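You operate a simulated robot arm through the tools that you are given. There is no shell and no other tool.

You run a simulated two-armed robot. Do the job below in one go: nothing can be reset, and whatever is moved stays where it is left.

JOB
Dab the gold and silver bolts in thread lock and drop them in the brown block.
Fine: gold in hole 1, silver in hole 2.

Only the result counts: the job must be done as asked and must still hold three seconds after the hand-in. Knocking over, shifting, dropping, spilling or breaking anything else fails it.

ROBOT AND FRAMES
Two 7-joint arms with fingered hands on one trunk that stands fixed in place. Base frame: the origin is at the foot of the trunk, x ahead of it, y to its left, z up; the work surface is at about z = 700. Units: mm, degrees, N and s.
The left shoulder is at [70, 162, 1221], the right one opposite. With the tool pointing down near the work surface each hand reaches from about 100 to 780 mm from the base axis, measured 20 degrees to its own side. Payload 4 kg a hand.
The TCP of each hand is the grasp point between the finger pads, 26 mm short of the fingertips. In the tool frame z runs along the fingers and y along their closing line. The gripper opens to 132 mm. The gripper's body begins 73 mm behind the TCP. The gripper is a hand of 4 fingers: y runs from the thumb to the fingers, the wrist lies at [0, 0, -224] in the tool frame, and closing takes about 1.5 s.
Orientation is that of the tool frame in the base frame, as a unit quaternion [w, x, y, z]. With the fingers straight down and closing along the base's y, the tool's x points along the base's -x, its y along +y and its z along -z.

CONTROLS
- The arms move only by the tool nudge_tool. It takes "left_commands", "right_commands" or both (then of equal length, played together; a hand with none holds still); each is a list that holds one entry, the list of rows, each a list of 6 numbers: the shift along the base's x, y, z in mm, then the turn, a rotation vector about the base's x, y, z in degrees. In form: [[[tx, ty, tz, ax, ay, az], ...]]. A call has 1 to 20 rows; each row shifts and turns the commanded pose from where the row before left it. "left_gripper" and "right_gripper" are, for a hand that has rows, the finger opening in mm, from 0 to 132, set as the call begins (left out, the last holds). Rows are played at 5 a second. More than 50 mm and 8.6 degrees between two rows, or a gripper value outside its range, and nothing of the call is played. Where a pose cannot be reached the arm comes as near as it can. A force on the tool above 40 N (or 10 N above the force at the start of the call, whichever is more), or a blocked arm, ends the call early, and 0.2 s more pass. Each finger travels about 45 mm/s and halts on what it meets, pressing with about 24 N; the grip force reading is that of the motor and also rises with nothing between the fingers. The clock runs only during rows and for 0.2 s after the last one: add rows that do not move to give the fingers time. It gives the time, the measured TCP pose, the force on the tool (base axes), the opening and the grip force at its end, in the units of the frame above (readings bear some noise), with the torque about the TCP (base axes, N m) and any sound that the robot's microphone picked up.
- Cameras (640 x 400 px; columns grow to the right, rows downward): "scene" is now at [135.3, -32, 1452.1]; the picture's right is [-0.30, -0.95, 0.00], its down [-0.64, 0.20, -0.74] and it looks along [0.71, -0.22, -0.67] (base axes); focal length 346 px, centre (320, 200). "left" rides on the left gripper at [-73, 6, -93] in its tool frame; the picture's right is [-0.08, -1.00, 0.00], its down [0.78, -0.06, -0.62] and it looks along [0.62, -0.05, 0.79] (tool axes); focal length 230 px, centre (320, 200). "right" rides on the right gripper at [73, 6, -94] in its tool frame; the picture's right is [-0.08, 1.00, 0.00], its down [-0.79, -0.06, -0.62] and it looks along [-0.61, -0.05, 0.79] (tool axes); focal length 230 px, centre (320, 200). There is no depth. A picture from a camera that has moved, and an enlarged one, comes with that camera's place and axes in the base frame and with its lens. The place of the scene camera against the robot may be out by one fixed shift of up to 25 mm in any direction.
- camera(camera): a new picture of that camera. The clock stands still meanwhile.
- slide_trunk(by): slides the trunk up (or, below 0, down) by that many mm; the arms and the scene camera ride with it, the base frame stays. It gives what a move gives, with no picture.
- curl_fingers(finger1, finger2, finger3, thumb_bend, hand): sets how far each is bent, from 0 (flat) to 1 (curled in); at 0.3 the hand is open as for a grip, at 0.7 the pads meet at the TCP. One left out holds its place. A second passes; each finger stops where it meets its share of the squeeze, and holds until it gets a number again. A gripper value or a shape takes the hand back. It gives what a move gives, with no picture; readings hold the bend of each and the force on the fingers (four entries, about 0 where the hand has none), thumb and palm.
- hand_shape(shape, hand): the hand has 4 fingers and takes this shape, open, in about a second: jaw (thumb against the fingers, like two jaws); tri (thumb and two fingers); tip (a fingertip pinch); poke (one finger out to press); point (the index stretched); flat (the hand flat); cup (the hand cupped); fist (a fist). The gripper value then closes the fingers along that shape, each until it touches; the sizes above hold for jaw. It gives what a move gives, with no picture.
- head_to(pan, tilt): turns the head with the scene camera to pan (to the left, within 86 degrees either way) and tilt (down, from -29 to 69), counted from straight ahead of the robot. It gives what a move gives.
- zoom(camera, box): a new picture of the part [left, top, right, bottom] of that camera's present view, enlarged. The clock stands still meanwhile.
- hand_in(): hands the job in; it is judged then, once.

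Places have to be worked out from the pictures, the camera data and where the tool is seen. Open the grippers and draw the arms clear of the work before you hand the job in, unless the task says otherwise.

The tools are called after ">>>" as a command line: name --argument value ..., lists and objects as JSON in quotes. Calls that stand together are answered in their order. nudge_tool: Moves the arms, as the interface text tells. Its arguments: {"type":"object","properties":{"left_commands":{"type":"array","items":{"type":"array","items":{"type":"array","items":{"type":"number"}}}},"left_gripper":{"type":"number"},"right_commands":{"type":"array","items":{"type":"array","items":{"type":"array","items":{"type":"number"}}}},"right_gripper":{"type":"number"}},"required":[]} The other tools are called the same way: slide_trunk (by) slides the trunk up or down; hand_shape (shape, hand) gives the hand a shape; curl_fingers (finger1, finger2, finger3, thumb_bend, hand) moves the fingers one by one; head_to (pan, tilt) turns the head that bears the scene camera; camera (camera) takes a picture; zoom (camera, box) takes an enlarged picture of a part of a camera's view; hand_in () hands the job in.

At the start:

```text
clock: 0.0
left_ee_pos: [567.6, -24.7, 1047.0]
left_tool_rot: [0.0, 0.0, 1.0, 0.0]
left_ft_force: [-0.1, 0.3, -0.3]
left_ft_torque: [-0.03, 0.0, 0.02]
left_width: 131.8
left_finger_force: 0.1
left_shape: jaw
left_bend: [0.3, 0.3, 0.3, 0.3]
left_finger forces: [0.0, 0.0, 0.1, 0.0, 0.1, 0.0]
right_ee_pos: [377.1, -412.3, 1016.0]
right_tool_rot: [-0.001, 0.0, 1.0, 0.0]
right_ft_force: [-0.9, -0.5, 0.1]
right_ft_torque: [0.0, -0.01, 0.0]
right_width: 131.7
right_finger_force: 0.0
right_shape: jaw
right_bend: [0.3, 0.3, 0.3, 0.3]
right_finger forces: [0.0, 0.0, 0.1, 0.0, 0.0, 0.1]
trunk travel left (down, up): [-700.0, 240.0]
head pan, tilt: [-17.3, 41.9]
```

scene: 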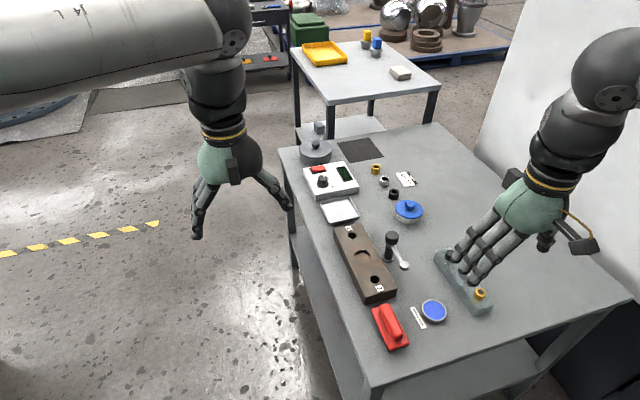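
right: 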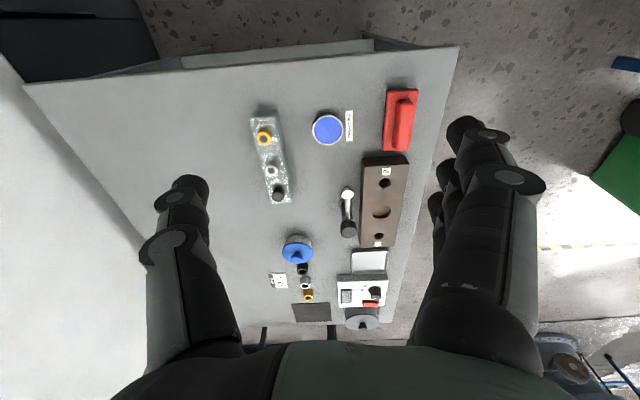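
left: 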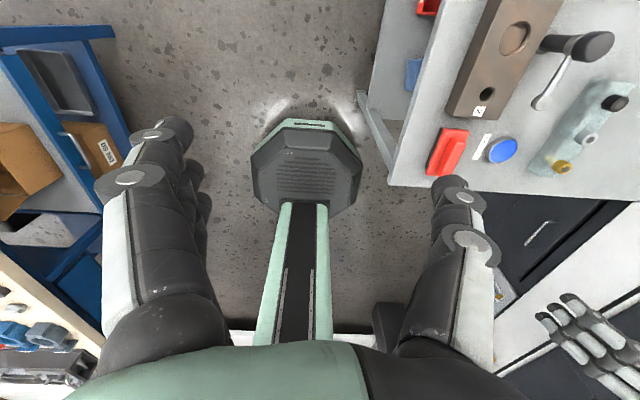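

I'll begin by looking closely at the table with zooms of the scene and right cameras.

>>> zoom --camera "scene" --box '[280, 130, 440, 230]'

>>> zoom --camera "scene" --box '[320, 210, 520, 360]'

>>> zoom --camera "right" --box '[220, 70, 460, 220]'

>>> zoom --camera "right" --box '[240, 200, 440, 340]'

```text
4.00 times, centred on (360, 180) of scene
camera zoom: at [135.3, -32.0, 1452.1], right [-0.3, -0.95, 0.0], down [-0.64, 0.2, -0.74], along [0.71, -0.22, -0.67], focal length 1386 px, centre (160, 280)
```

zoom: 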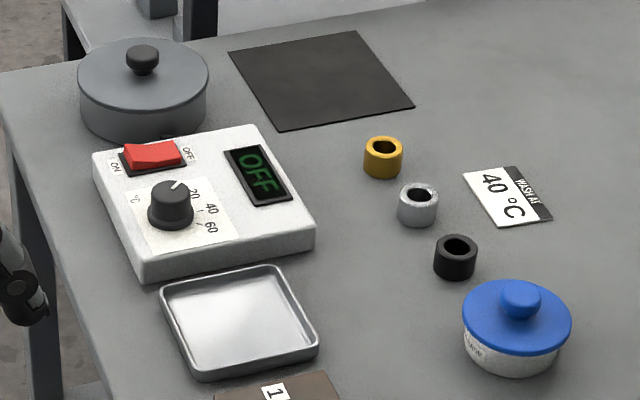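

```text
2.67 times, centred on (420, 285) of scene
camera zoom: at [135.3, -32.0, 1452.1], right [-0.3, -0.95, 0.0], down [-0.64, 0.2, -0.74], along [0.71, -0.22, -0.67], focal length 924 px, centre (53, -27)
```

zoom: 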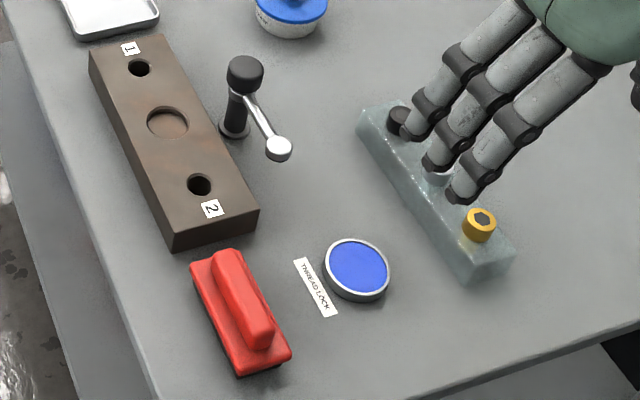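

```text
2.67 times, centred on (340, 145) of right
camera zoom: at [303.7, -407.9, 1108.9], right [0.08, 1.0, 0.0], down [0.79, -0.06, 0.62], along [0.61, -0.05, -0.79], focal length 614 px, centre (267, 347)
```

zoom: 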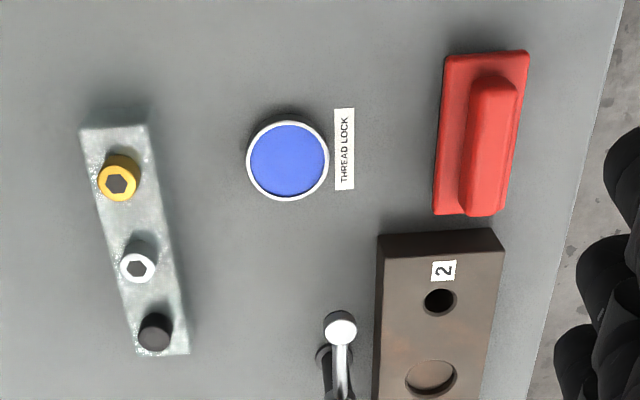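

```text
2.86 times, centred on (340, 270) of right
camera zoom: at [303.7, -407.9, 1108.9], right [0.08, 1.0, 0.0], down [0.79, -0.06, 0.62], along [0.61, -0.05, -0.79], focal length 657 px, centre (263, 0)
```

zoom: 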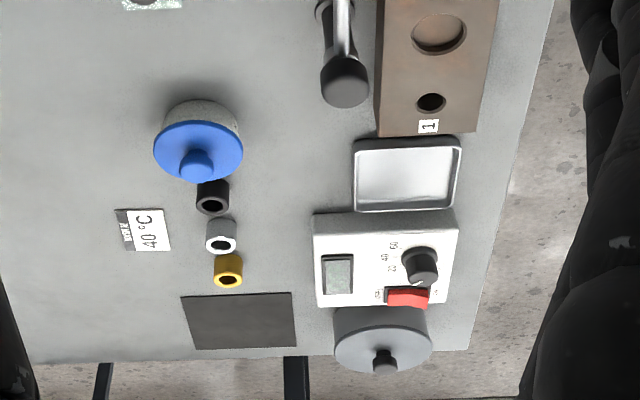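

The rack with bolts lies near (445–565, -512), the thread lock dish near (453, -407), and the block holes near (556, -304) and (704, -304). I move the right hand up over the rack for a close look.

>>> nudge_tool --right_commands '[[[6, -20, -23, 0, 0, 0], [7, -20, -23, 0, 0, 0], [7, -20, -23, 0, 0, 0], [7, -20, -23, 0, 0, 0], [6, -20, -24, 0, 0, 0], [0, 0, 0, 0, 0, 0]]]'

>>> camera --camera "right"

>>> zoom --camera "right" --box '[240, 70, 440, 195]'

>>> camera --camera "scene"

```text
clock: 1.4
left_ee_pos: [567.7, -24.1, 1046.9]
left_tool_rot: [0.0, 0.0, 1.0, -0.001]
left_ft_force: [0.8, 0.7, 0.3]
left_ft_torque: [-0.04, -0.02, -0.03]
left_width: 131.8
left_finger_force: 0.1
left_shape: jaw
left_bend: [0.3, 0.3, 0.3, 0.3]
left_finger forces: [0.0, 0.0, 0.1, 0.0, 0.0, 0.1]
right_ee_pos: [412.4, -510.9, 899.6]
right_tool_rot: [-0.001, -0.001, 1.0, 0.0]
right_ft_force: [-0.6, 0.2, 0.1]
right_ft_torque: [0.01, 0.0, 0.02]
right_width: 131.7
right_finger_force: 0.1
right_shape: jaw
right_bend: [0.3, 0.3, 0.3, 0.3]
right_finger forces: [0.0, 0.0, 0.0, 0.1, 0.0, 0.0]
trunk travel left (down, up): [-700.0, 240.0]
head pan, tilt: [-17.3, 41.9]
```

```text
taken
camera right: at [337.7, -508.3, 993.0], right [0.08, 1.0, 0.0], down [0.78, -0.06, 0.62], along [0.62, -0.05, -0.79], focal length 230 px, centre (320, 200)
```

right: 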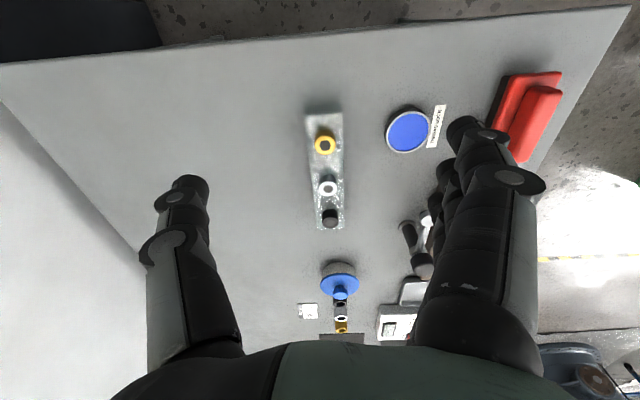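

```text
3.20 times, centred on (340, 132) of right
camera zoom: at [337.7, -508.3, 993.0], right [0.08, 1.0, 0.0], down [0.78, -0.06, 0.62], along [0.62, -0.05, -0.79], focal length 736 px, centre (256, 416)
```

zoom: 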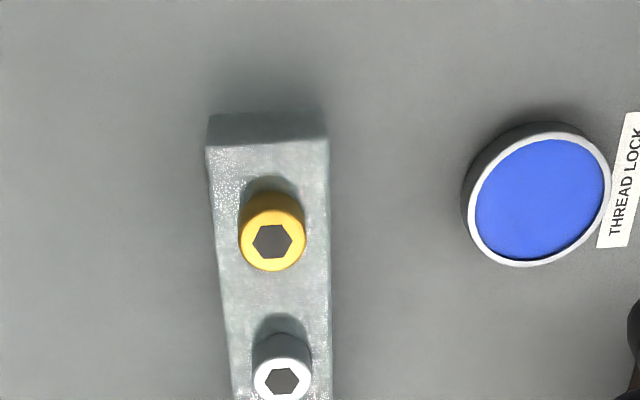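

```text
taken
camera scene: at [134.8, -31.4, 1452.2], right [-0.3, -0.95, 0.0], down [-0.64, 0.2, -0.75], along [0.71, -0.22, -0.67], focal length 346 px, centre (320, 200)
```

scene: 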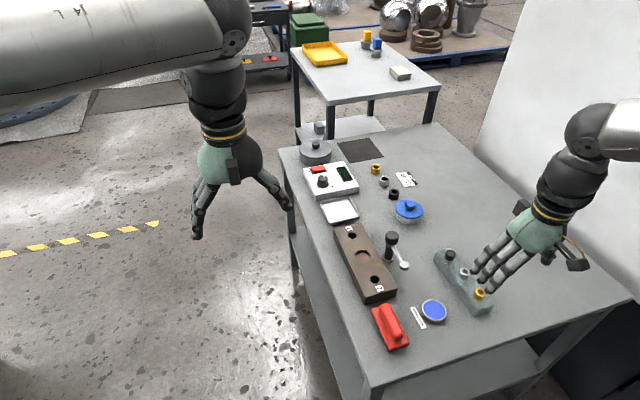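

The gold head is about 24 mm across with its top near (451, -512, 744). Before gripping I check what the "tri" and "tip" shapes look like up here in free space.

>>> hand_shape --shape "tri" --hand "right"

>>> camera --camera "right"

>>> zoom --camera "scene" --box '[430, 180, 610, 320]'

```text
clock: 2.3
left_ee_pos: [566.9, -24.2, 1046.9]
left_tool_rot: [0.0, 0.001, 1.0, 0.0]
left_ft_force: [0.0, -0.3, -0.6]
left_ft_torque: [0.03, 0.05, 0.01]
left_width: 131.8
left_finger_force: 0.0
left_shape: jaw
left_bend: [0.3, 0.3, 0.3, 0.3]
left_finger forces: [0.2, 0.0, 0.0, 0.0, 0.1, 0.0]
right_ee_pos: [411.6, -513.0, 899.6]
right_tool_rot: [0.0, 0.0, 1.0, 0.001]
right_ft_force: [0.3, 1.0, 0.3]
right_ft_torque: [0.0, 0.01, 0.02]
right_width: 131.9
right_finger_force: 0.1
right_shape: tri
right_bend: [0.3, 0.3, 0.0, 0.3]
right_finger forces: [0.1, 0.1, 0.0, 0.0, 0.0, 0.1]
trunk travel left (down, up): [-700.0, 240.0]
head pan, tilt: [-17.3, 41.9]
```

```text
taken
camera right: at [338.1, -508.6, 992.8], right [0.08, 1.0, 0.0], down [0.79, -0.06, 0.62], along [0.61, -0.05, -0.79], focal length 230 px, centre (320, 200)
```

right: 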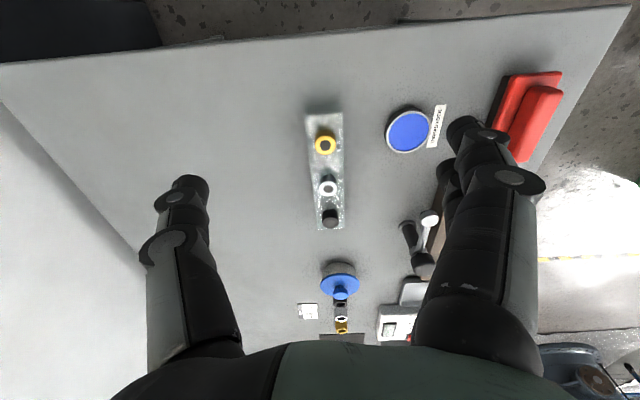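

```text
2.86 times, centred on (520, 250) of scene
camera zoom: at [135.5, -32.1, 1452.1], right [-0.3, -0.95, 0.0], down [-0.64, 0.2, -0.74], along [0.71, -0.22, -0.67], focal length 990 px, centre (-251, 57)
```

zoom: 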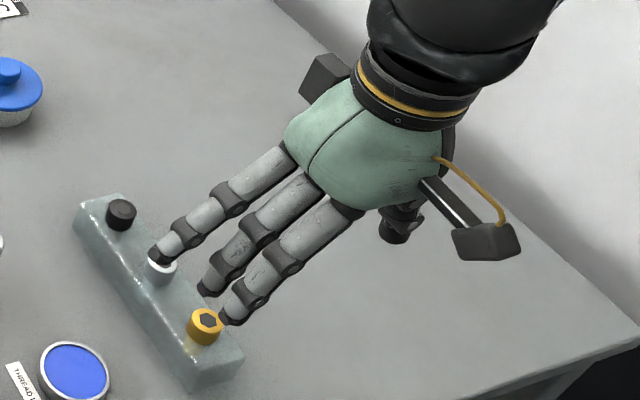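

In "tri" the far finger stays flat while the thumb and two near fingers work. I also look at the "tip" shape, and close it partway to see where the pads meet.

>>> hand_shape --shape "tip" --hand "right"

>>> nudge_tool --right_commands '[[[0, 0, 0, 0, 0, 0], [0, 0, 0, 0, 0, 0], [0, 0, 0, 0, 0, 0], [0, 0, 0, 0, 0, 0], [0, 0, 0, 0, 0, 0], [0, 0, 0, 0, 0, 0], [0, 0, 0, 0, 0, 0], [0, 0, 0, 0, 0, 0]]]' --right_gripper 26

>>> camera --camera "right"

>>> zoom --camera "scene" --box '[430, 180, 610, 320]'

```text
clock: 3.2
left_ee_pos: [567.1, -23.8, 1047.0]
left_tool_rot: [0.0, 0.0, 1.0, 0.0]
left_ft_force: [-0.3, -0.2, -1.1]
left_ft_torque: [-0.02, 0.01, 0.01]
left_width: 131.6
left_finger_force: 0.1
left_shape: jaw
left_bend: [0.3, 0.3, 0.3, 0.3]
left_finger forces: [0.0, 0.1, 0.0, 0.1, 0.0, 0.0]
right_ee_pos: [411.6, -512.8, 899.0]
right_tool_rot: [0.0, 0.0, 1.0, 0.0]
right_ft_force: [-0.1, 0.1, 0.2]
right_ft_torque: [-0.04, 0.01, 0.01]
right_width: 131.7
right_finger_force: 0.1
right_shape: tip
right_bend: [0.0, 0.3, 0.0, 0.3]
right_finger forces: [0.1, 0.0, 0.1, 0.0, 0.0, 0.0]
trunk travel left (down, up): [-700.0, 240.0]
head pan, tilt: [-17.3, 41.9]
```

```text
clock: 5.0
left_ee_pos: [568.1, -25.6, 1046.4]
left_tool_rot: [-0.001, 0.0, 1.0, 0.0]
left_ft_force: [-0.6, -0.3, 0.0]
left_ft_torque: [-0.01, -0.01, -0.03]
left_width: 131.5
left_finger_force: 0.0
left_shape: jaw
left_bend: [0.3, 0.3, 0.3, 0.3]
left_finger forces: [0.1, 0.0, 0.0, 0.0, 0.0, 0.0]
right_ee_pos: [412.7, -511.9, 899.0]
right_tool_rot: [0.0, 0.001, 1.0, -0.001]
right_ft_force: [0.5, -1.0, 0.3]
right_ft_torque: [0.03, -0.03, 0.02]
right_width: 26.4
right_finger_force: 0.0
right_shape: tip
right_bend: [0.0, 0.73, 0.0, 0.7]
right_finger forces: [0.0, 0.0, 0.0, 0.0, 0.0, 0.1]
trunk travel left (down, up): [-700.0, 240.0]
head pan, tilt: [-17.3, 41.9]
```

```text
taken
camera right: at [338.1, -508.5, 992.8], right [0.08, 1.0, 0.0], down [0.79, -0.06, 0.62], along [0.61, -0.05, -0.79], focal length 230 px, centre (320, 200)
```

right: 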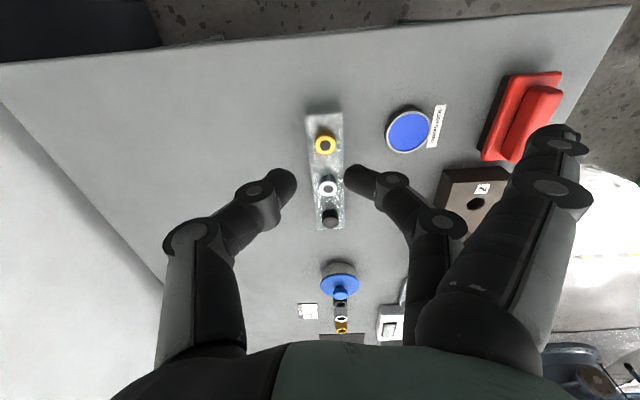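

```text
2.86 times, centred on (520, 250) of scene
camera zoom: at [135.3, -32.0, 1452.1], right [-0.3, -0.95, 0.0], down [-0.64, 0.2, -0.74], along [0.71, -0.22, -0.67], focal length 990 px, centre (-251, 57)
```

zoom: 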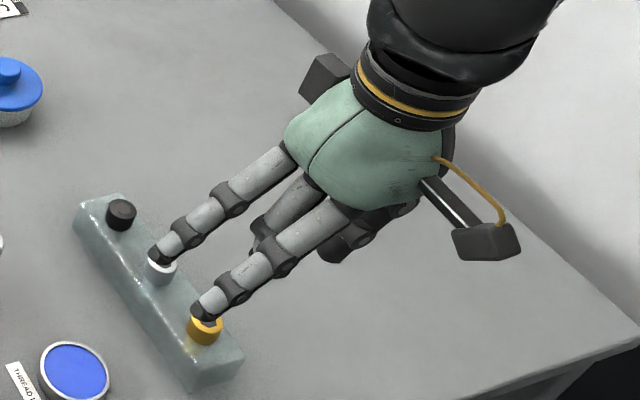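

In "tip" the middle finger meets the thumb, but the flat outer fingers stick out wide. I try curling those two outer fingers fully in, to get a compact pinch, and look at the result.

>>> curl_fingers --hand "right" --finger1 1.0 --finger3 1.0

>>> camera --camera "right"

>>> zoom --camera "scene" --box '[430, 180, 610, 320]'

```text
clock: 6.0
left_ee_pos: [567.1, -25.0, 1046.6]
left_tool_rot: [0.0, -0.001, 1.0, 0.0]
left_ft_force: [0.2, -0.9, 0.6]
left_ft_torque: [0.03, 0.0, 0.03]
left_width: 131.8
left_finger_force: 0.1
left_shape: jaw
left_bend: [0.3, 0.3, 0.3, 0.3]
left_finger forces: [0.0, 0.0, 0.0, 0.1, 0.0, 0.1]
right_ee_pos: [412.5, -514.0, 899.9]
right_tool_rot: [0.0, 0.0, 1.0, 0.0]
right_ft_force: [0.1, -0.2, -0.1]
right_ft_torque: [-0.01, -0.04, 0.01]
right_width: 37.8
right_finger_force: 0.1
right_shape: fingers
right_bend: [1.0, 0.73, 1.0, 0.7]
right_finger forces: [0.0, 0.0, 0.0, 0.0, 0.0, 0.0]
trunk travel left (down, up): [-700.0, 240.0]
head pan, tilt: [-17.3, 41.9]
```

```text
taken
camera right: at [338.0, -508.5, 992.8], right [0.08, 1.0, 0.0], down [0.79, -0.06, 0.62], along [0.61, -0.05, -0.79], focal length 230 px, centre (320, 200)
```

right: 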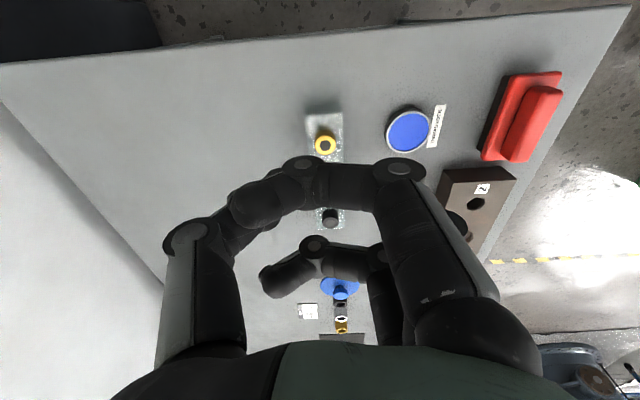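

```text
2.86 times, centred on (520, 250) of scene
camera zoom: at [135.3, -32.0, 1452.1], right [-0.3, -0.95, 0.0], down [-0.64, 0.2, -0.74], along [0.71, -0.22, -0.67], focal length 990 px, centre (-251, 57)
```

zoom: 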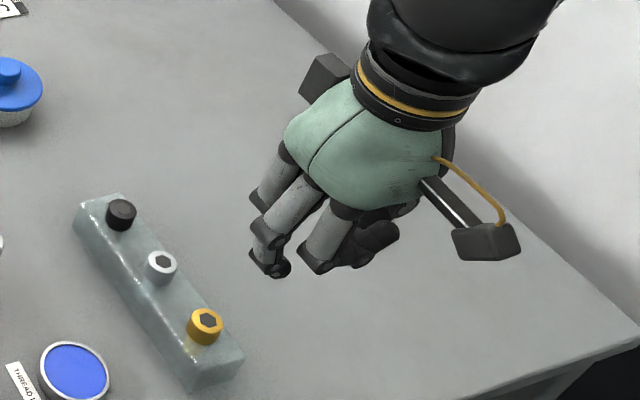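

The curled fingers block the camera and cross the pinch, so I return to the plain "jaw" shape, set it to a 50 mm opening, and move over the gold bolt (TCP at about 451, -512, still high).

>>> hand_shape --shape "jaw" --hand "right"

>>> nudge_tool --right_commands '[[[13, 0, -10, 0, 0, 0], [13, 0, -15, 0, 0, 0], [13, 0, -15, 0, 0, 0], [0, 0, 0, 0, 0, 0], [0, 0, 0, 0, 0, 0], [0, 0, 0, 0, 0, 0]]]' --right_gripper 50

>>> camera --camera "right"

>>> zoom --camera "right" --box '[220, 90, 420, 215]'

>>> zoom --camera "scene" --box '[430, 180, 610, 320]'

```text
clock: 6.9
left_ee_pos: [568.0, -24.3, 1046.2]
left_tool_rot: [0.0, 0.0, 1.0, 0.0]
left_ft_force: [-0.3, 0.1, -0.1]
left_ft_torque: [0.01, -0.02, 0.02]
left_width: 132.0
left_finger_force: 0.1
left_shape: jaw
left_bend: [0.3, 0.3, 0.3, 0.3]
left_finger forces: [0.0, 0.0, 0.1, 0.0, 0.0, 0.0]
right_ee_pos: [413.3, -513.4, 898.9]
right_tool_rot: [0.0, 0.001, 1.0, 0.0]
right_ft_force: [-0.6, -0.3, -0.3]
right_ft_torque: [0.01, 0.01, -0.02]
right_width: 132.0
right_finger_force: 0.1
right_shape: jaw
right_bend: [0.3, 0.3, 0.3, 0.3]
right_finger forces: [0.0, 0.0, 0.1, 0.1, 0.1, 0.0]
trunk travel left (down, up): [-700.0, 240.0]
head pan, tilt: [-17.3, 41.9]
```

```text
clock: 8.3
left_ee_pos: [567.6, -25.0, 1046.6]
left_tool_rot: [0.0, 0.001, 1.0, 0.001]
left_ft_force: [-0.1, 0.5, 0.2]
left_ft_torque: [-0.01, 0.02, 0.01]
left_width: 131.7
left_finger_force: 0.1
left_shape: jaw
left_bend: [0.3, 0.3, 0.3, 0.3]
left_finger forces: [0.0, 0.0, 0.0, 0.0, 0.0, 0.0]
right_ee_pos: [449.8, -511.2, 860.4]
right_tool_rot: [0.0, 0.0, 1.0, 0.0]
right_ft_force: [-0.1, -0.2, -0.3]
right_ft_torque: [0.02, 0.02, 0.02]
right_width: 50.7
right_finger_force: 0.1
right_shape: jaw
right_bend: [0.73, 0.73, 0.73, 0.7]
right_finger forces: [0.0, 0.0, 0.1, 0.0, 0.0, 0.1]
trunk travel left (down, up): [-700.0, 240.0]
head pan, tilt: [-17.3, 41.9]
```

```text
taken
camera right: at [375.4, -506.7, 953.2], right [0.08, 1.0, 0.0], down [0.79, -0.06, 0.62], along [0.61, -0.05, -0.79], focal length 230 px, centre (320, 200)
```

right: 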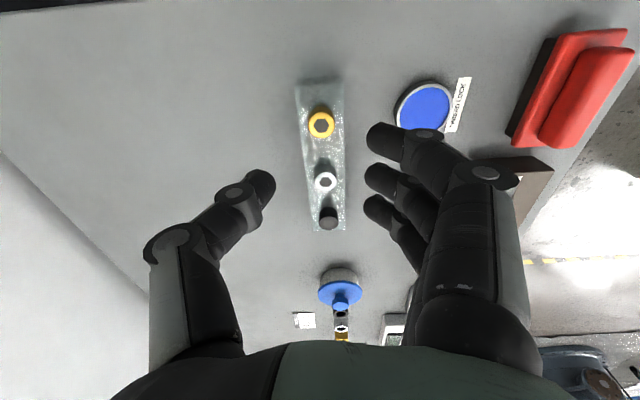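

```text
3.20 times, centred on (320, 152) of right
camera zoom: at [375.4, -506.7, 953.2], right [0.08, 1.0, 0.0], down [0.79, -0.06, 0.62], along [0.61, -0.05, -0.79], focal length 736 px, centre (320, 352)
```

zoom: 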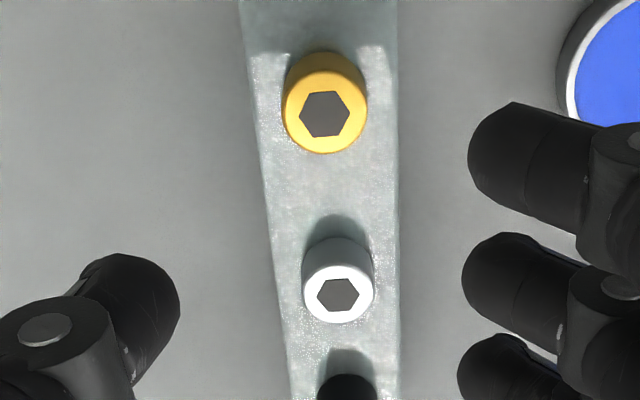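

```text
2.86 times, centred on (520, 250) of scene
camera zoom: at [135.6, -32.0, 1452.1], right [-0.3, -0.95, 0.0], down [-0.64, 0.2, -0.74], along [0.71, -0.22, -0.67], focal length 990 px, centre (-251, 57)
```

zoom: 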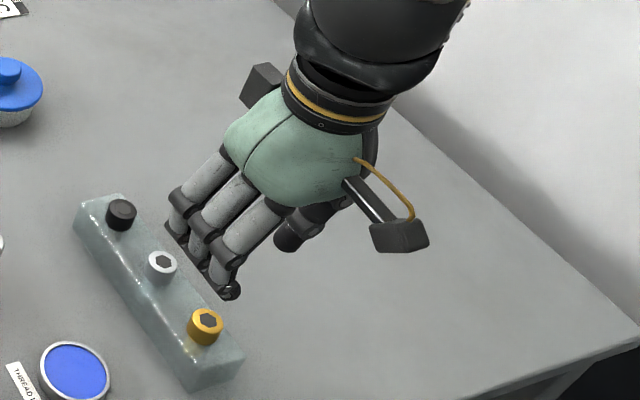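

The gold bolt sits at about (452, -511.5) with its top at z≈744 and the rack top at z≈726; the fingertips run ~25 mm below the TCP. I centre over it and lower to TCP z≈780 before checking again.

>>> nudge_tool --right_commands '[[[2.5, 1, -20, 0, 0, 0], [0, 0, -20, 0, 0, 0], [0, 0, -20, 0, 0, 0], [0, 0, -20, 0, 0, 0], [0, 0, 0, 0, 0, 0]]]' --right_gripper 50

>>> camera --camera "right"

>>> zoom --camera "right" --box '[220, 90, 420, 215]'

>>> zoom --camera "scene" --box '[430, 180, 610, 320]'

```text
clock: 9.5
left_ee_pos: [567.4, -23.6, 1046.5]
left_tool_rot: [0.0, 0.0, 1.0, 0.0]
left_ft_force: [-0.3, 0.1, 0.5]
left_ft_torque: [-0.01, 0.02, 0.01]
left_width: 132.0
left_finger_force: 0.0
left_shape: jaw
left_bend: [0.3, 0.3, 0.3, 0.3]
left_finger forces: [0.0, 0.0, 0.0, 0.0, 0.0, 0.0]
right_ee_pos: [451.2, -511.2, 779.9]
right_tool_rot: [0.001, 0.0, 1.0, 0.0]
right_ft_force: [0.9, 0.3, -1.0]
right_ft_torque: [-0.01, -0.02, 0.0]
right_width: 50.7
right_finger_force: 0.1
right_shape: jaw
right_bend: [0.73, 0.73, 0.73, 0.7]
right_finger forces: [0.0, 0.0, 0.1, 0.0, 0.0, 0.0]
trunk travel left (down, up): [-700.0, 240.0]
head pan, tilt: [-17.3, 41.9]
```

```text
taken
camera right: at [377.4, -506.5, 872.6], right [0.08, 1.0, 0.0], down [0.78, -0.06, 0.62], along [0.62, -0.05, -0.79], focal length 230 px, centre (320, 200)
```

right: 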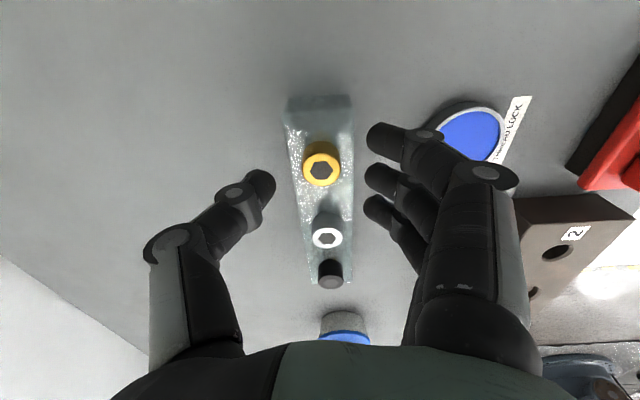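

```text
3.20 times, centred on (320, 152) of right
camera zoom: at [377.4, -506.5, 872.6], right [0.08, 1.0, 0.0], down [0.78, -0.06, 0.62], along [0.62, -0.05, -0.79], focal length 736 px, centre (320, 352)
```

zoom: 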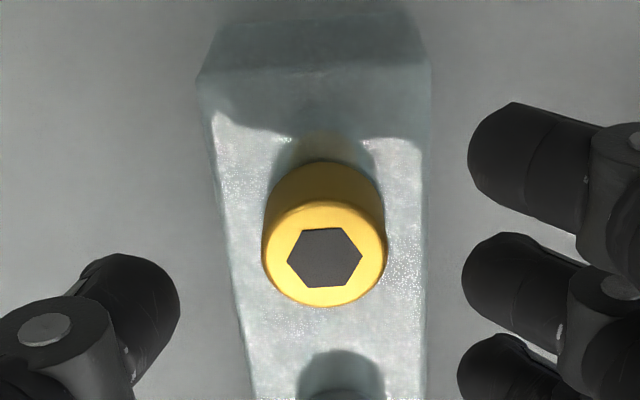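

```text
2.86 times, centred on (520, 250) of scene
camera zoom: at [134.9, -31.8, 1452.2], right [-0.3, -0.95, 0.0], down [-0.64, 0.2, -0.74], along [0.71, -0.22, -0.67], focal length 990 px, centre (-251, 57)
```

zoom: 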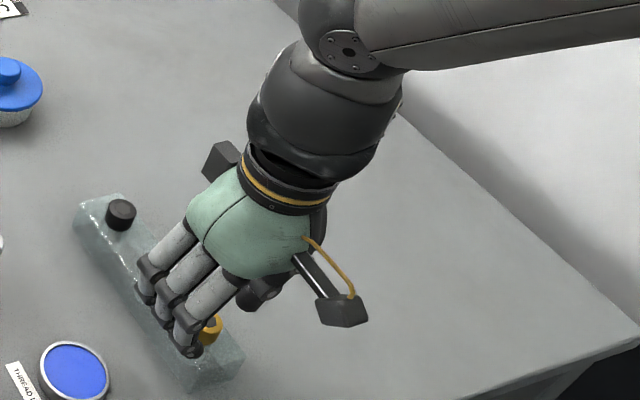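

The head top works out at z≈750 and the rack top at z≈731, so TCP z≈761 puts the fingertips about mid-head and just above the rack. I lower there and pre-close to 32 mm so I can check centring before any contact.

>>> nudge_tool --right_commands '[[[0, 0, -8, 0, 0, 0], [0, 0, -6, 0, 0, 0], [0, 0, -4, 0, 0, 0], [0, 0, 0, 0, 0, 0]]]' --right_gripper 50

>>> nudge_tool --right_commands '[[[0, 0, 0, 0, 0, 0], [0, 0, 0, 0, 0, 0], [0, 0, 0, 0, 0, 0], [0, 0, 0, 0, 0, 0]]]' --right_gripper 33

>>> camera --camera "right"

>>> zoom --camera "right" --box '[240, 120, 400, 220]'

>>> zoom --camera "scene" --box '[430, 240, 550, 320]'

```text
clock: 10.5
left_ee_pos: [566.2, -24.4, 1046.0]
left_tool_rot: [0.0, 0.0, 1.0, 0.0]
left_ft_force: [0.4, -0.1, -0.5]
left_ft_torque: [-0.02, 0.01, -0.03]
left_width: 132.0
left_finger_force: 0.1
left_shape: jaw
left_bend: [0.3, 0.3, 0.3, 0.3]
left_finger forces: [0.0, 0.0, 0.0, 0.0, 0.0, 0.1]
right_ee_pos: [451.6, -511.3, 762.6]
right_tool_rot: [0.0, 0.0, 1.0, 0.0]
right_ft_force: [-0.1, -0.4, -0.4]
right_ft_torque: [-0.03, 0.0, 0.0]
right_width: 50.6
right_finger_force: 0.2
right_shape: jaw
right_bend: [0.73, 0.73, 0.73, 0.7]
right_finger forces: [0.0, 0.1, 0.0, 0.0, 0.0, 0.1]
trunk travel left (down, up): [-700.0, 240.0]
head pan, tilt: [-17.3, 41.9]
```

```text
clock: 11.5
left_ee_pos: [567.7, -24.8, 1046.2]
left_tool_rot: [0.001, 0.0, 1.0, 0.0]
left_ft_force: [0.1, -0.4, -0.5]
left_ft_torque: [-0.02, -0.02, -0.03]
left_width: 131.7
left_finger_force: 0.0
left_shape: jaw
left_bend: [0.3, 0.3, 0.3, 0.3]
left_finger forces: [0.0, 0.0, 0.0, 0.1, 0.0, 0.1]
right_ee_pos: [451.8, -510.4, 761.0]
right_tool_rot: [0.001, 0.0, 1.0, 0.0]
right_ft_force: [0.5, 0.2, 1.0]
right_ft_torque: [0.01, -0.02, -0.01]
right_width: 33.7
right_finger_force: 0.0
right_shape: jaw
right_bend: [0.73, 0.73, 0.73, 0.7]
right_finger forces: [0.1, 0.1, 0.1, 0.0, 0.0, 0.0]
trunk travel left (down, up): [-700.0, 240.0]
head pan, tilt: [-17.3, 41.9]
```

```text
taken
camera right: at [377.5, -506.3, 855.0], right [0.08, 1.0, 0.0], down [0.78, -0.06, 0.62], along [0.61, -0.05, -0.79], focal length 230 px, centre (320, 200)
```

right: 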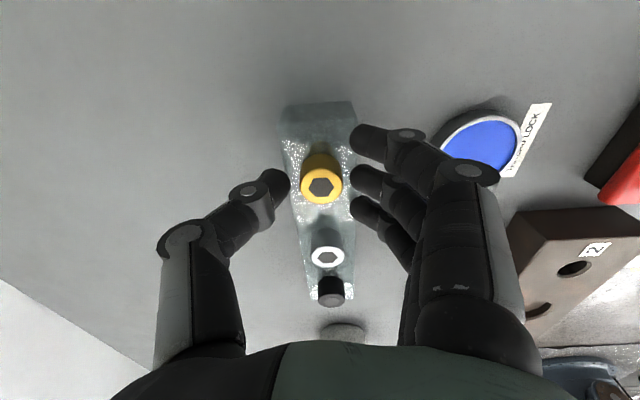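

```text
4.00 times, centred on (320, 170) of right
camera zoom: at [377.5, -506.3, 855.0], right [0.08, 1.0, 0.0], down [0.78, -0.06, 0.62], along [0.61, -0.05, -0.79], focal length 920 px, centre (320, 320)
```

zoom: 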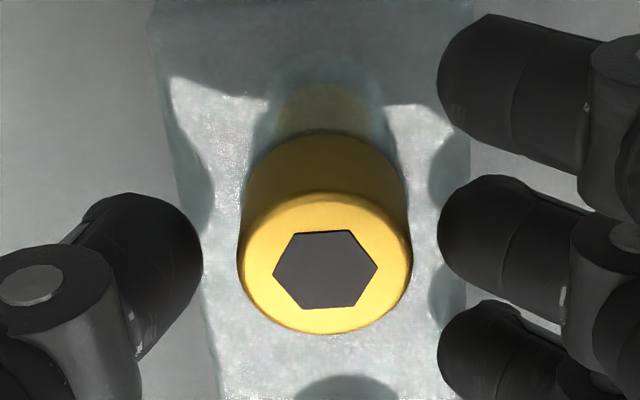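

```text
5.00 times, centred on (490, 280) of scene
camera zoom: at [135.3, -31.9, 1452.1], right [-0.3, -0.95, 0.0], down [-0.64, 0.2, -0.74], along [0.71, -0.22, -0.67], focal length 1732 px, centre (-530, -200)
```

zoom: 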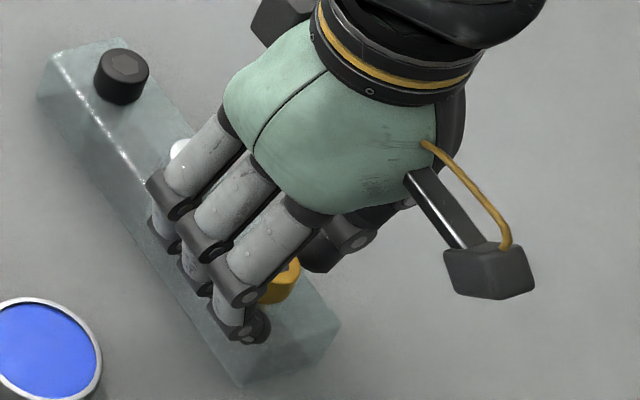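

Centred within about 1 mm: the head is slightly toward the fingers, and the tips sit mid-head just above the rack. I shift 1 mm in +y, drop 1 mm, and close gently in stages.

>>> nudge_tool --right_commands '[[[0, 1, -1, 0, 0, 0], [0, 0, 0, 0, 0, 0]]]' --right_gripper 30

>>> nudge_tool --right_commands '[[[0, 0, 0, 0, 0, 0], [0, 0, 0, 0, 0, 0], [0, 0, 0, 0, 0, 0]]]' --right_gripper 26.5

>>> zoom --camera "right" --box '[240, 120, 400, 220]'

```text
clock: 12.1
left_ee_pos: [567.2, -25.4, 1048.0]
left_tool_rot: [0.0, 0.0, 1.0, 0.001]
left_ft_force: [-0.3, -0.1, 0.0]
left_ft_torque: [-0.01, -0.02, 0.02]
left_width: 131.7
left_finger_force: 0.1
left_shape: jaw
left_bend: [0.3, 0.3, 0.3, 0.3]
left_finger forces: [0.0, 0.1, 0.0, 0.0, 0.1, 0.1]
right_ee_pos: [452.5, -509.5, 761.5]
right_tool_rot: [0.001, 0.001, 1.0, 0.0]
right_ft_force: [-0.8, 0.0, 7.7]
right_ft_torque: [0.21, 0.02, 0.02]
right_width: 30.6
right_finger_force: 0.1
right_shape: jaw
right_bend: [0.74, 0.73, 0.73, 0.7]
right_finger forces: [2.4, 2.3, 2.1, 0.0, 0.3, 0.0]
trunk travel left (down, up): [-700.0, 240.0]
head pan, tilt: [-17.3, 41.9]
```

```text
clock: 12.9
left_ee_pos: [568.0, -23.9, 1046.9]
left_tool_rot: [0.0, 0.0, 1.0, 0.0]
left_ft_force: [-0.4, 1.1, -0.7]
left_ft_torque: [-0.02, -0.02, -0.01]
left_width: 132.0
left_finger_force: 0.1
left_shape: jaw
left_bend: [0.3, 0.3, 0.3, 0.3]
left_finger forces: [0.1, 0.1, 0.0, 0.1, 0.0, 0.1]
right_ee_pos: [452.2, -508.9, 761.4]
right_tool_rot: [0.0, 0.0, 1.0, 0.0]
right_ft_force: [0.3, 2.5, 8.1]
right_ft_torque: [0.12, -0.01, -0.02]
right_width: 26.7
right_finger_force: 24.0
right_shape: jaw
right_bend: [0.74, 0.74, 0.73, 0.7]
right_finger forces: [8.2, 8.3, 8.2, 0.0, 18.6, 0.0]
trunk travel left (down, up): [-700.0, 240.0]
head pan, tilt: [-17.3, 41.9]
```

```text
4.00 times, centred on (320, 170) of right
camera zoom: at [377.6, -504.5, 854.5], right [0.08, 1.0, 0.0], down [0.78, -0.06, 0.62], along [0.62, -0.05, -0.79], focal length 920 px, centre (320, 320)
```

zoom: 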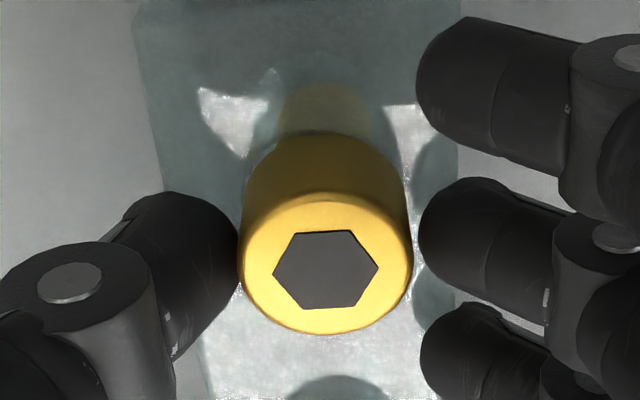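

The fingertips touched the rack top (about 7 N upward at TCP z≈761), so the rack top is near z≈735, and the thumb reached the head first. The rack itself has not moved; I open slightly, raise 2.5 mm and shift back in y, then re-check.

>>> nudge_tool --right_commands '[[[0, 0, 0, 0, 0, 0], [0, 0, 2.5, 0, 0, 0], [0, -1, 0, 0, 0, 0], [0, 0, 0, 0, 0, 0]]]' --right_gripper 31

>>> zoom --camera "right" --box '[240, 120, 400, 220]'

>>> camera --camera "right"

```text
clock: 13.9
left_ee_pos: [567.2, -24.8, 1045.2]
left_tool_rot: [0.0, -0.001, 1.0, 0.0]
left_ft_force: [-0.1, -0.2, -0.3]
left_ft_torque: [0.02, -0.02, 0.04]
left_width: 131.8
left_finger_force: 0.1
left_shape: jaw
left_bend: [0.3, 0.3, 0.3, 0.3]
left_finger forces: [0.0, 0.0, 0.1, 0.0, 0.0, 0.0]
right_ee_pos: [452.2, -510.9, 761.3]
right_tool_rot: [-0.001, -0.001, 1.0, 0.0]
right_ft_force: [-0.2, 2.3, -0.1]
right_ft_torque: [0.04, 0.0, 0.01]
right_width: 31.1
right_finger_force: 0.1
right_shape: jaw
right_bend: [0.73, 0.73, 0.73, 0.7]
right_finger forces: [0.5, 0.6, 0.5, 0.0, 0.1, 0.0]
trunk travel left (down, up): [-700.0, 240.0]
head pan, tilt: [-17.3, 41.9]
```

```text
4.00 times, centred on (320, 170) of right
camera zoom: at [377.5, -506.9, 855.8], right [0.08, 1.0, 0.0], down [0.79, -0.06, 0.62], along [0.61, -0.05, -0.79], focal length 920 px, centre (320, 320)
```

zoom: 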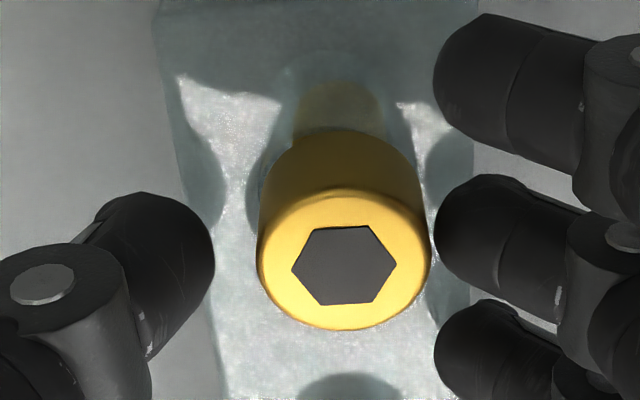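

```text
taken
camera right: at [377.5, -506.9, 855.8], right [0.08, 1.0, 0.0], down [0.79, -0.06, 0.62], along [0.61, -0.05, -0.79], focal length 230 px, centre (320, 200)
```

right: 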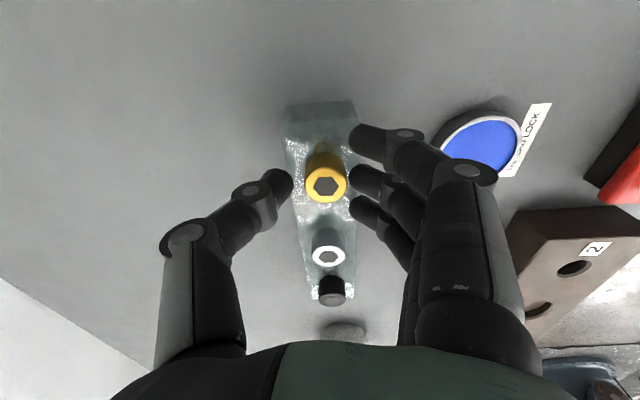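

Lifting freed the rack contact; the bolt just leaned about 2 mm toward the fingers within its loose hole, and the hand is centred on its original place. I now close in stages to grip it.

>>> nudge_tool --right_commands '[[[0, 0, 0, 0, 0, 0], [0, 0, 0, 0, 0, 0], [0, 0, 0, 0, 0, 0]]]' --right_gripper 27

>>> nudge_tool --right_commands '[[[0, 0, 0, 0, 0, 0], [0, 0, 0, 0, 0, 0], [0, 0, 0, 0, 0, 0], [0, 0, 0, 0, 0, 0]]]' --right_gripper 21

>>> zoom --camera "right" --box '[240, 120, 400, 220]'

```text
clock: 14.7
left_ee_pos: [566.8, -24.3, 1046.2]
left_tool_rot: [-0.001, 0.0, 1.0, 0.0]
left_ft_force: [0.1, -0.1, -0.1]
left_ft_torque: [0.01, 0.0, -0.02]
left_width: 131.7
left_finger_force: 0.1
left_shape: jaw
left_bend: [0.3, 0.3, 0.3, 0.3]
left_finger forces: [0.0, 0.0, 0.0, 0.0, 0.1, 0.0]
right_ee_pos: [451.9, -511.7, 763.3]
right_tool_rot: [0.0, -0.001, 1.0, 0.0]
right_ft_force: [-0.5, 3.3, 0.1]
right_ft_torque: [0.06, 0.04, 0.04]
right_width: 28.5
right_finger_force: 0.1
right_shape: jaw
right_bend: [0.73, 0.73, 0.73, 0.7]
right_finger forces: [1.0, 1.0, 1.0, 0.0, 0.0, 0.0]
trunk travel left (down, up): [-700.0, 240.0]
head pan, tilt: [-17.3, 41.9]
```

```text
clock: 15.7
left_ee_pos: [567.2, -24.2, 1047.5]
left_tool_rot: [0.0, 0.0, 1.0, 0.0]
left_ft_force: [-0.1, 0.1, 0.6]
left_ft_torque: [-0.01, 0.03, 0.01]
left_width: 131.9
left_finger_force: 0.0
left_shape: jaw
left_bend: [0.3, 0.3, 0.3, 0.3]
left_finger forces: [0.1, 0.0, 0.1, 0.1, 0.0, 0.1]
right_ee_pos: [452.3, -511.0, 764.0]
right_tool_rot: [-0.001, 0.0, 1.0, 0.001]
right_ft_force: [-0.5, 7.5, 0.7]
right_ft_torque: [0.2, 0.02, 0.03]
right_width: 23.0
right_finger_force: 0.0
right_shape: jaw
right_bend: [0.72, 0.72, 0.72, 0.7]
right_finger forces: [2.5, 2.3, 2.5, 0.1, 0.0, 0.0]
trunk travel left (down, up): [-700.0, 240.0]
head pan, tilt: [-17.3, 41.9]
```

```text
4.00 times, centred on (320, 170) of right
camera zoom: at [377.9, -505.9, 856.4], right [0.08, 1.0, 0.0], down [0.78, -0.06, 0.62], along [0.61, -0.05, -0.79], focal length 920 px, centre (320, 320)
```

zoom: 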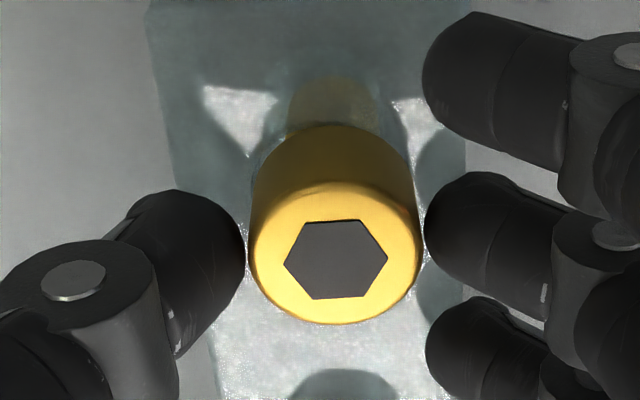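

The fingers are pressing the bolt (7.5 N in y) with the thumb not yet in contact, so I shift the hand 1 mm in +y to balance and keep closing.

>>> nudge_tool --right_commands '[[[0, 0.8, 0, 0, 0, 0], [0, 0, 0, 0, 0, 0], [0, 0, 0, 0, 0, 0]]]' --right_gripper 20

>>> zoom --camera "right" --box '[240, 120, 400, 220]'

```text
clock: 16.5
left_ee_pos: [566.3, -23.9, 1046.7]
left_tool_rot: [0.0, 0.0, 1.0, 0.0]
left_ft_force: [0.0, 0.1, 0.3]
left_ft_torque: [0.02, -0.02, -0.01]
left_width: 131.8
left_finger_force: 0.0
left_shape: jaw
left_bend: [0.3, 0.3, 0.3, 0.3]
left_finger forces: [0.0, 0.0, 0.0, 0.0, 0.0, 0.0]
right_ee_pos: [452.2, -511.0, 764.0]
right_tool_rot: [0.0, 0.0, 1.0, -0.001]
right_ft_force: [-0.9, 2.6, 0.9]
right_ft_torque: [0.03, 0.03, 0.05]
right_width: 22.8
right_finger_force: 24.3
right_shape: jaw
right_bend: [0.72, 0.72, 0.72, 0.7]
right_finger forces: [7.3, 7.4, 7.3, 0.1, 19.4, 0.1]
trunk travel left (down, up): [-700.0, 240.0]
head pan, tilt: [-17.3, 41.9]
```

```text
4.00 times, centred on (320, 170) of right
camera zoom: at [378.0, -506.0, 856.1], right [0.08, 1.0, 0.0], down [0.78, -0.06, 0.62], along [0.61, -0.05, -0.79], focal length 920 px, centre (320, 320)
```

zoom: 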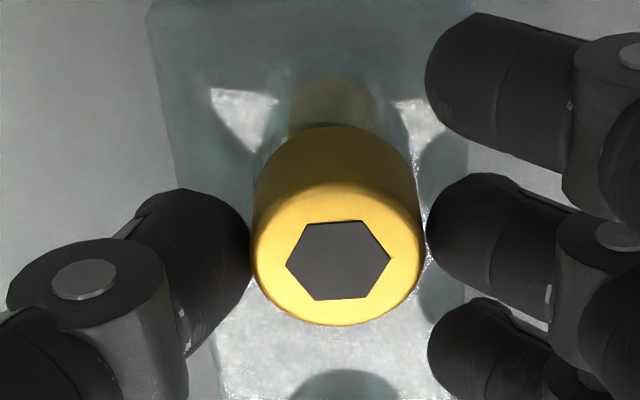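

Grip is now balanced (24 N, thumb 19 N against the three fingers) at 22.8 mm. I lift slowly, straight up.

>>> nudge_tool --right_commands '[[[0, 0, 2, 0, 0, 0], [0, 0, 3, 0, 0, 0], [0, 0, 4, 0, 0, 0], [0, 0, 5, 0, 0, 0], [0, 0, 0, 0, 0, 0]]]' --right_gripper 20

>>> zoom --camera "right" --box '[240, 120, 400, 220]'

>>> zoom --camera "scene" --box '[430, 240, 550, 320]'

```text
clock: 17.7
left_ee_pos: [567.7, -25.2, 1046.6]
left_tool_rot: [0.0, -0.001, 1.0, 0.0]
left_ft_force: [0.1, 1.4, 0.6]
left_ft_torque: [0.0, -0.01, 0.03]
left_width: 131.7
left_finger_force: 0.1
left_shape: jaw
left_bend: [0.3, 0.3, 0.3, 0.3]
left_finger forces: [0.0, 0.0, 0.1, 0.0, 0.0, 0.0]
right_ee_pos: [453.0, -511.3, 777.9]
right_tool_rot: [0.0, 0.0, 1.0, 0.001]
right_ft_force: [0.0, -0.6, -1.2]
right_ft_torque: [-0.03, 0.01, -0.01]
right_width: 16.7
right_finger_force: 23.6
right_shape: jaw
right_bend: [0.75, 0.72, 0.75, 0.73]
right_finger forces: [0.1, 11.5, 0.0, 0.0, 11.2, 0.0]
trunk travel left (down, up): [-700.0, 240.0]
head pan, tilt: [-17.3, 41.9]
```

```text
4.00 times, centred on (320, 170) of right
camera zoom: at [378.2, -506.5, 870.7], right [0.08, 1.0, 0.0], down [0.79, -0.06, 0.62], along [0.61, -0.05, -0.79], focal length 920 px, centre (320, 320)
```

zoom: 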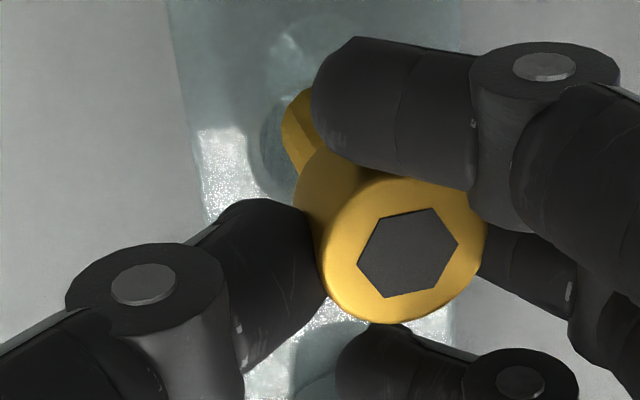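

```text
5.00 times, centred on (490, 280) of scene
camera zoom: at [135.3, -32.1, 1452.2], right [-0.3, -0.95, 0.0], down [-0.64, 0.2, -0.74], along [0.71, -0.22, -0.67], focal length 1732 px, centre (-530, -200)
```

zoom: 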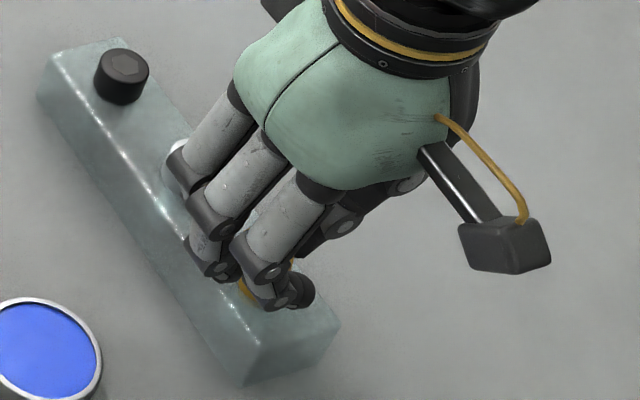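

Lifting 14 mm let the bolt lean in the pinch (thumb contact is higher than the finger's), but it's still held at ~11 N each. I continue lifting straight up until it's clear of the rack, then I'll view its tilt and level it by rolling the hand.

>>> nudge_tool --right_commands '[[[0, 0, 5, 0, 0, 0], [0, 0, 5, 0, 0, 0], [0, 0, 5, 0, 0, 0], [0, 0, 0, 0, 0, 0]]]' --right_gripper 20

>>> zoom --camera "right" --box '[220, 100, 420, 225]'

>>> zoom --camera "scene" --box '[430, 240, 550, 320]'

```text
clock: 18.7
left_ee_pos: [567.6, -24.4, 1046.1]
left_tool_rot: [0.001, 0.0, 1.0, 0.001]
left_ft_force: [0.4, 0.6, -0.7]
left_ft_torque: [0.02, -0.01, 0.0]
left_width: 131.8
left_finger_force: 0.1
left_shape: jaw
left_bend: [0.3, 0.3, 0.3, 0.3]
left_finger forces: [0.0, 0.1, 0.0, 0.1, 0.0, 0.1]
right_ee_pos: [451.9, -509.9, 792.5]
right_tool_rot: [0.0, -0.001, 1.0, 0.0]
right_ft_force: [0.3, 0.0, -0.7]
right_ft_torque: [-0.04, -0.02, -0.01]
right_width: 16.5
right_finger_force: 23.8
right_shape: jaw
right_bend: [0.75, 0.72, 0.75, 0.73]
right_finger forces: [0.1, 11.4, 0.1, 0.0, 11.3, 0.0]
trunk travel left (down, up): [-700.0, 240.0]
head pan, tilt: [-17.3, 41.9]
```

```text
3.20 times, centred on (320, 162) of right
camera zoom: at [378.2, -505.6, 885.0], right [0.08, 1.0, 0.0], down [0.79, -0.06, 0.62], along [0.61, -0.05, -0.79], focal length 736 px, centre (320, 320)
```

zoom: 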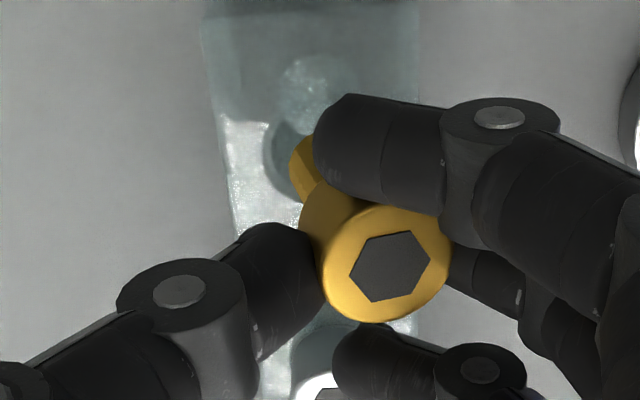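

```text
5.00 times, centred on (490, 280) of scene
camera zoom: at [135.4, -32.1, 1452.1], right [-0.3, -0.95, 0.0], down [-0.64, 0.2, -0.74], along [0.71, -0.22, -0.67], focal length 1732 px, centre (-530, -200)
```

zoom: 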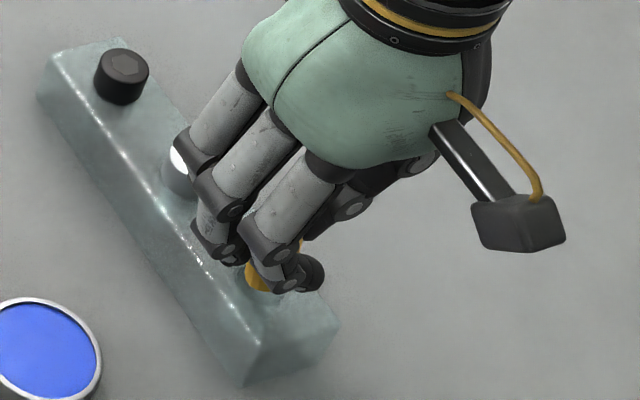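

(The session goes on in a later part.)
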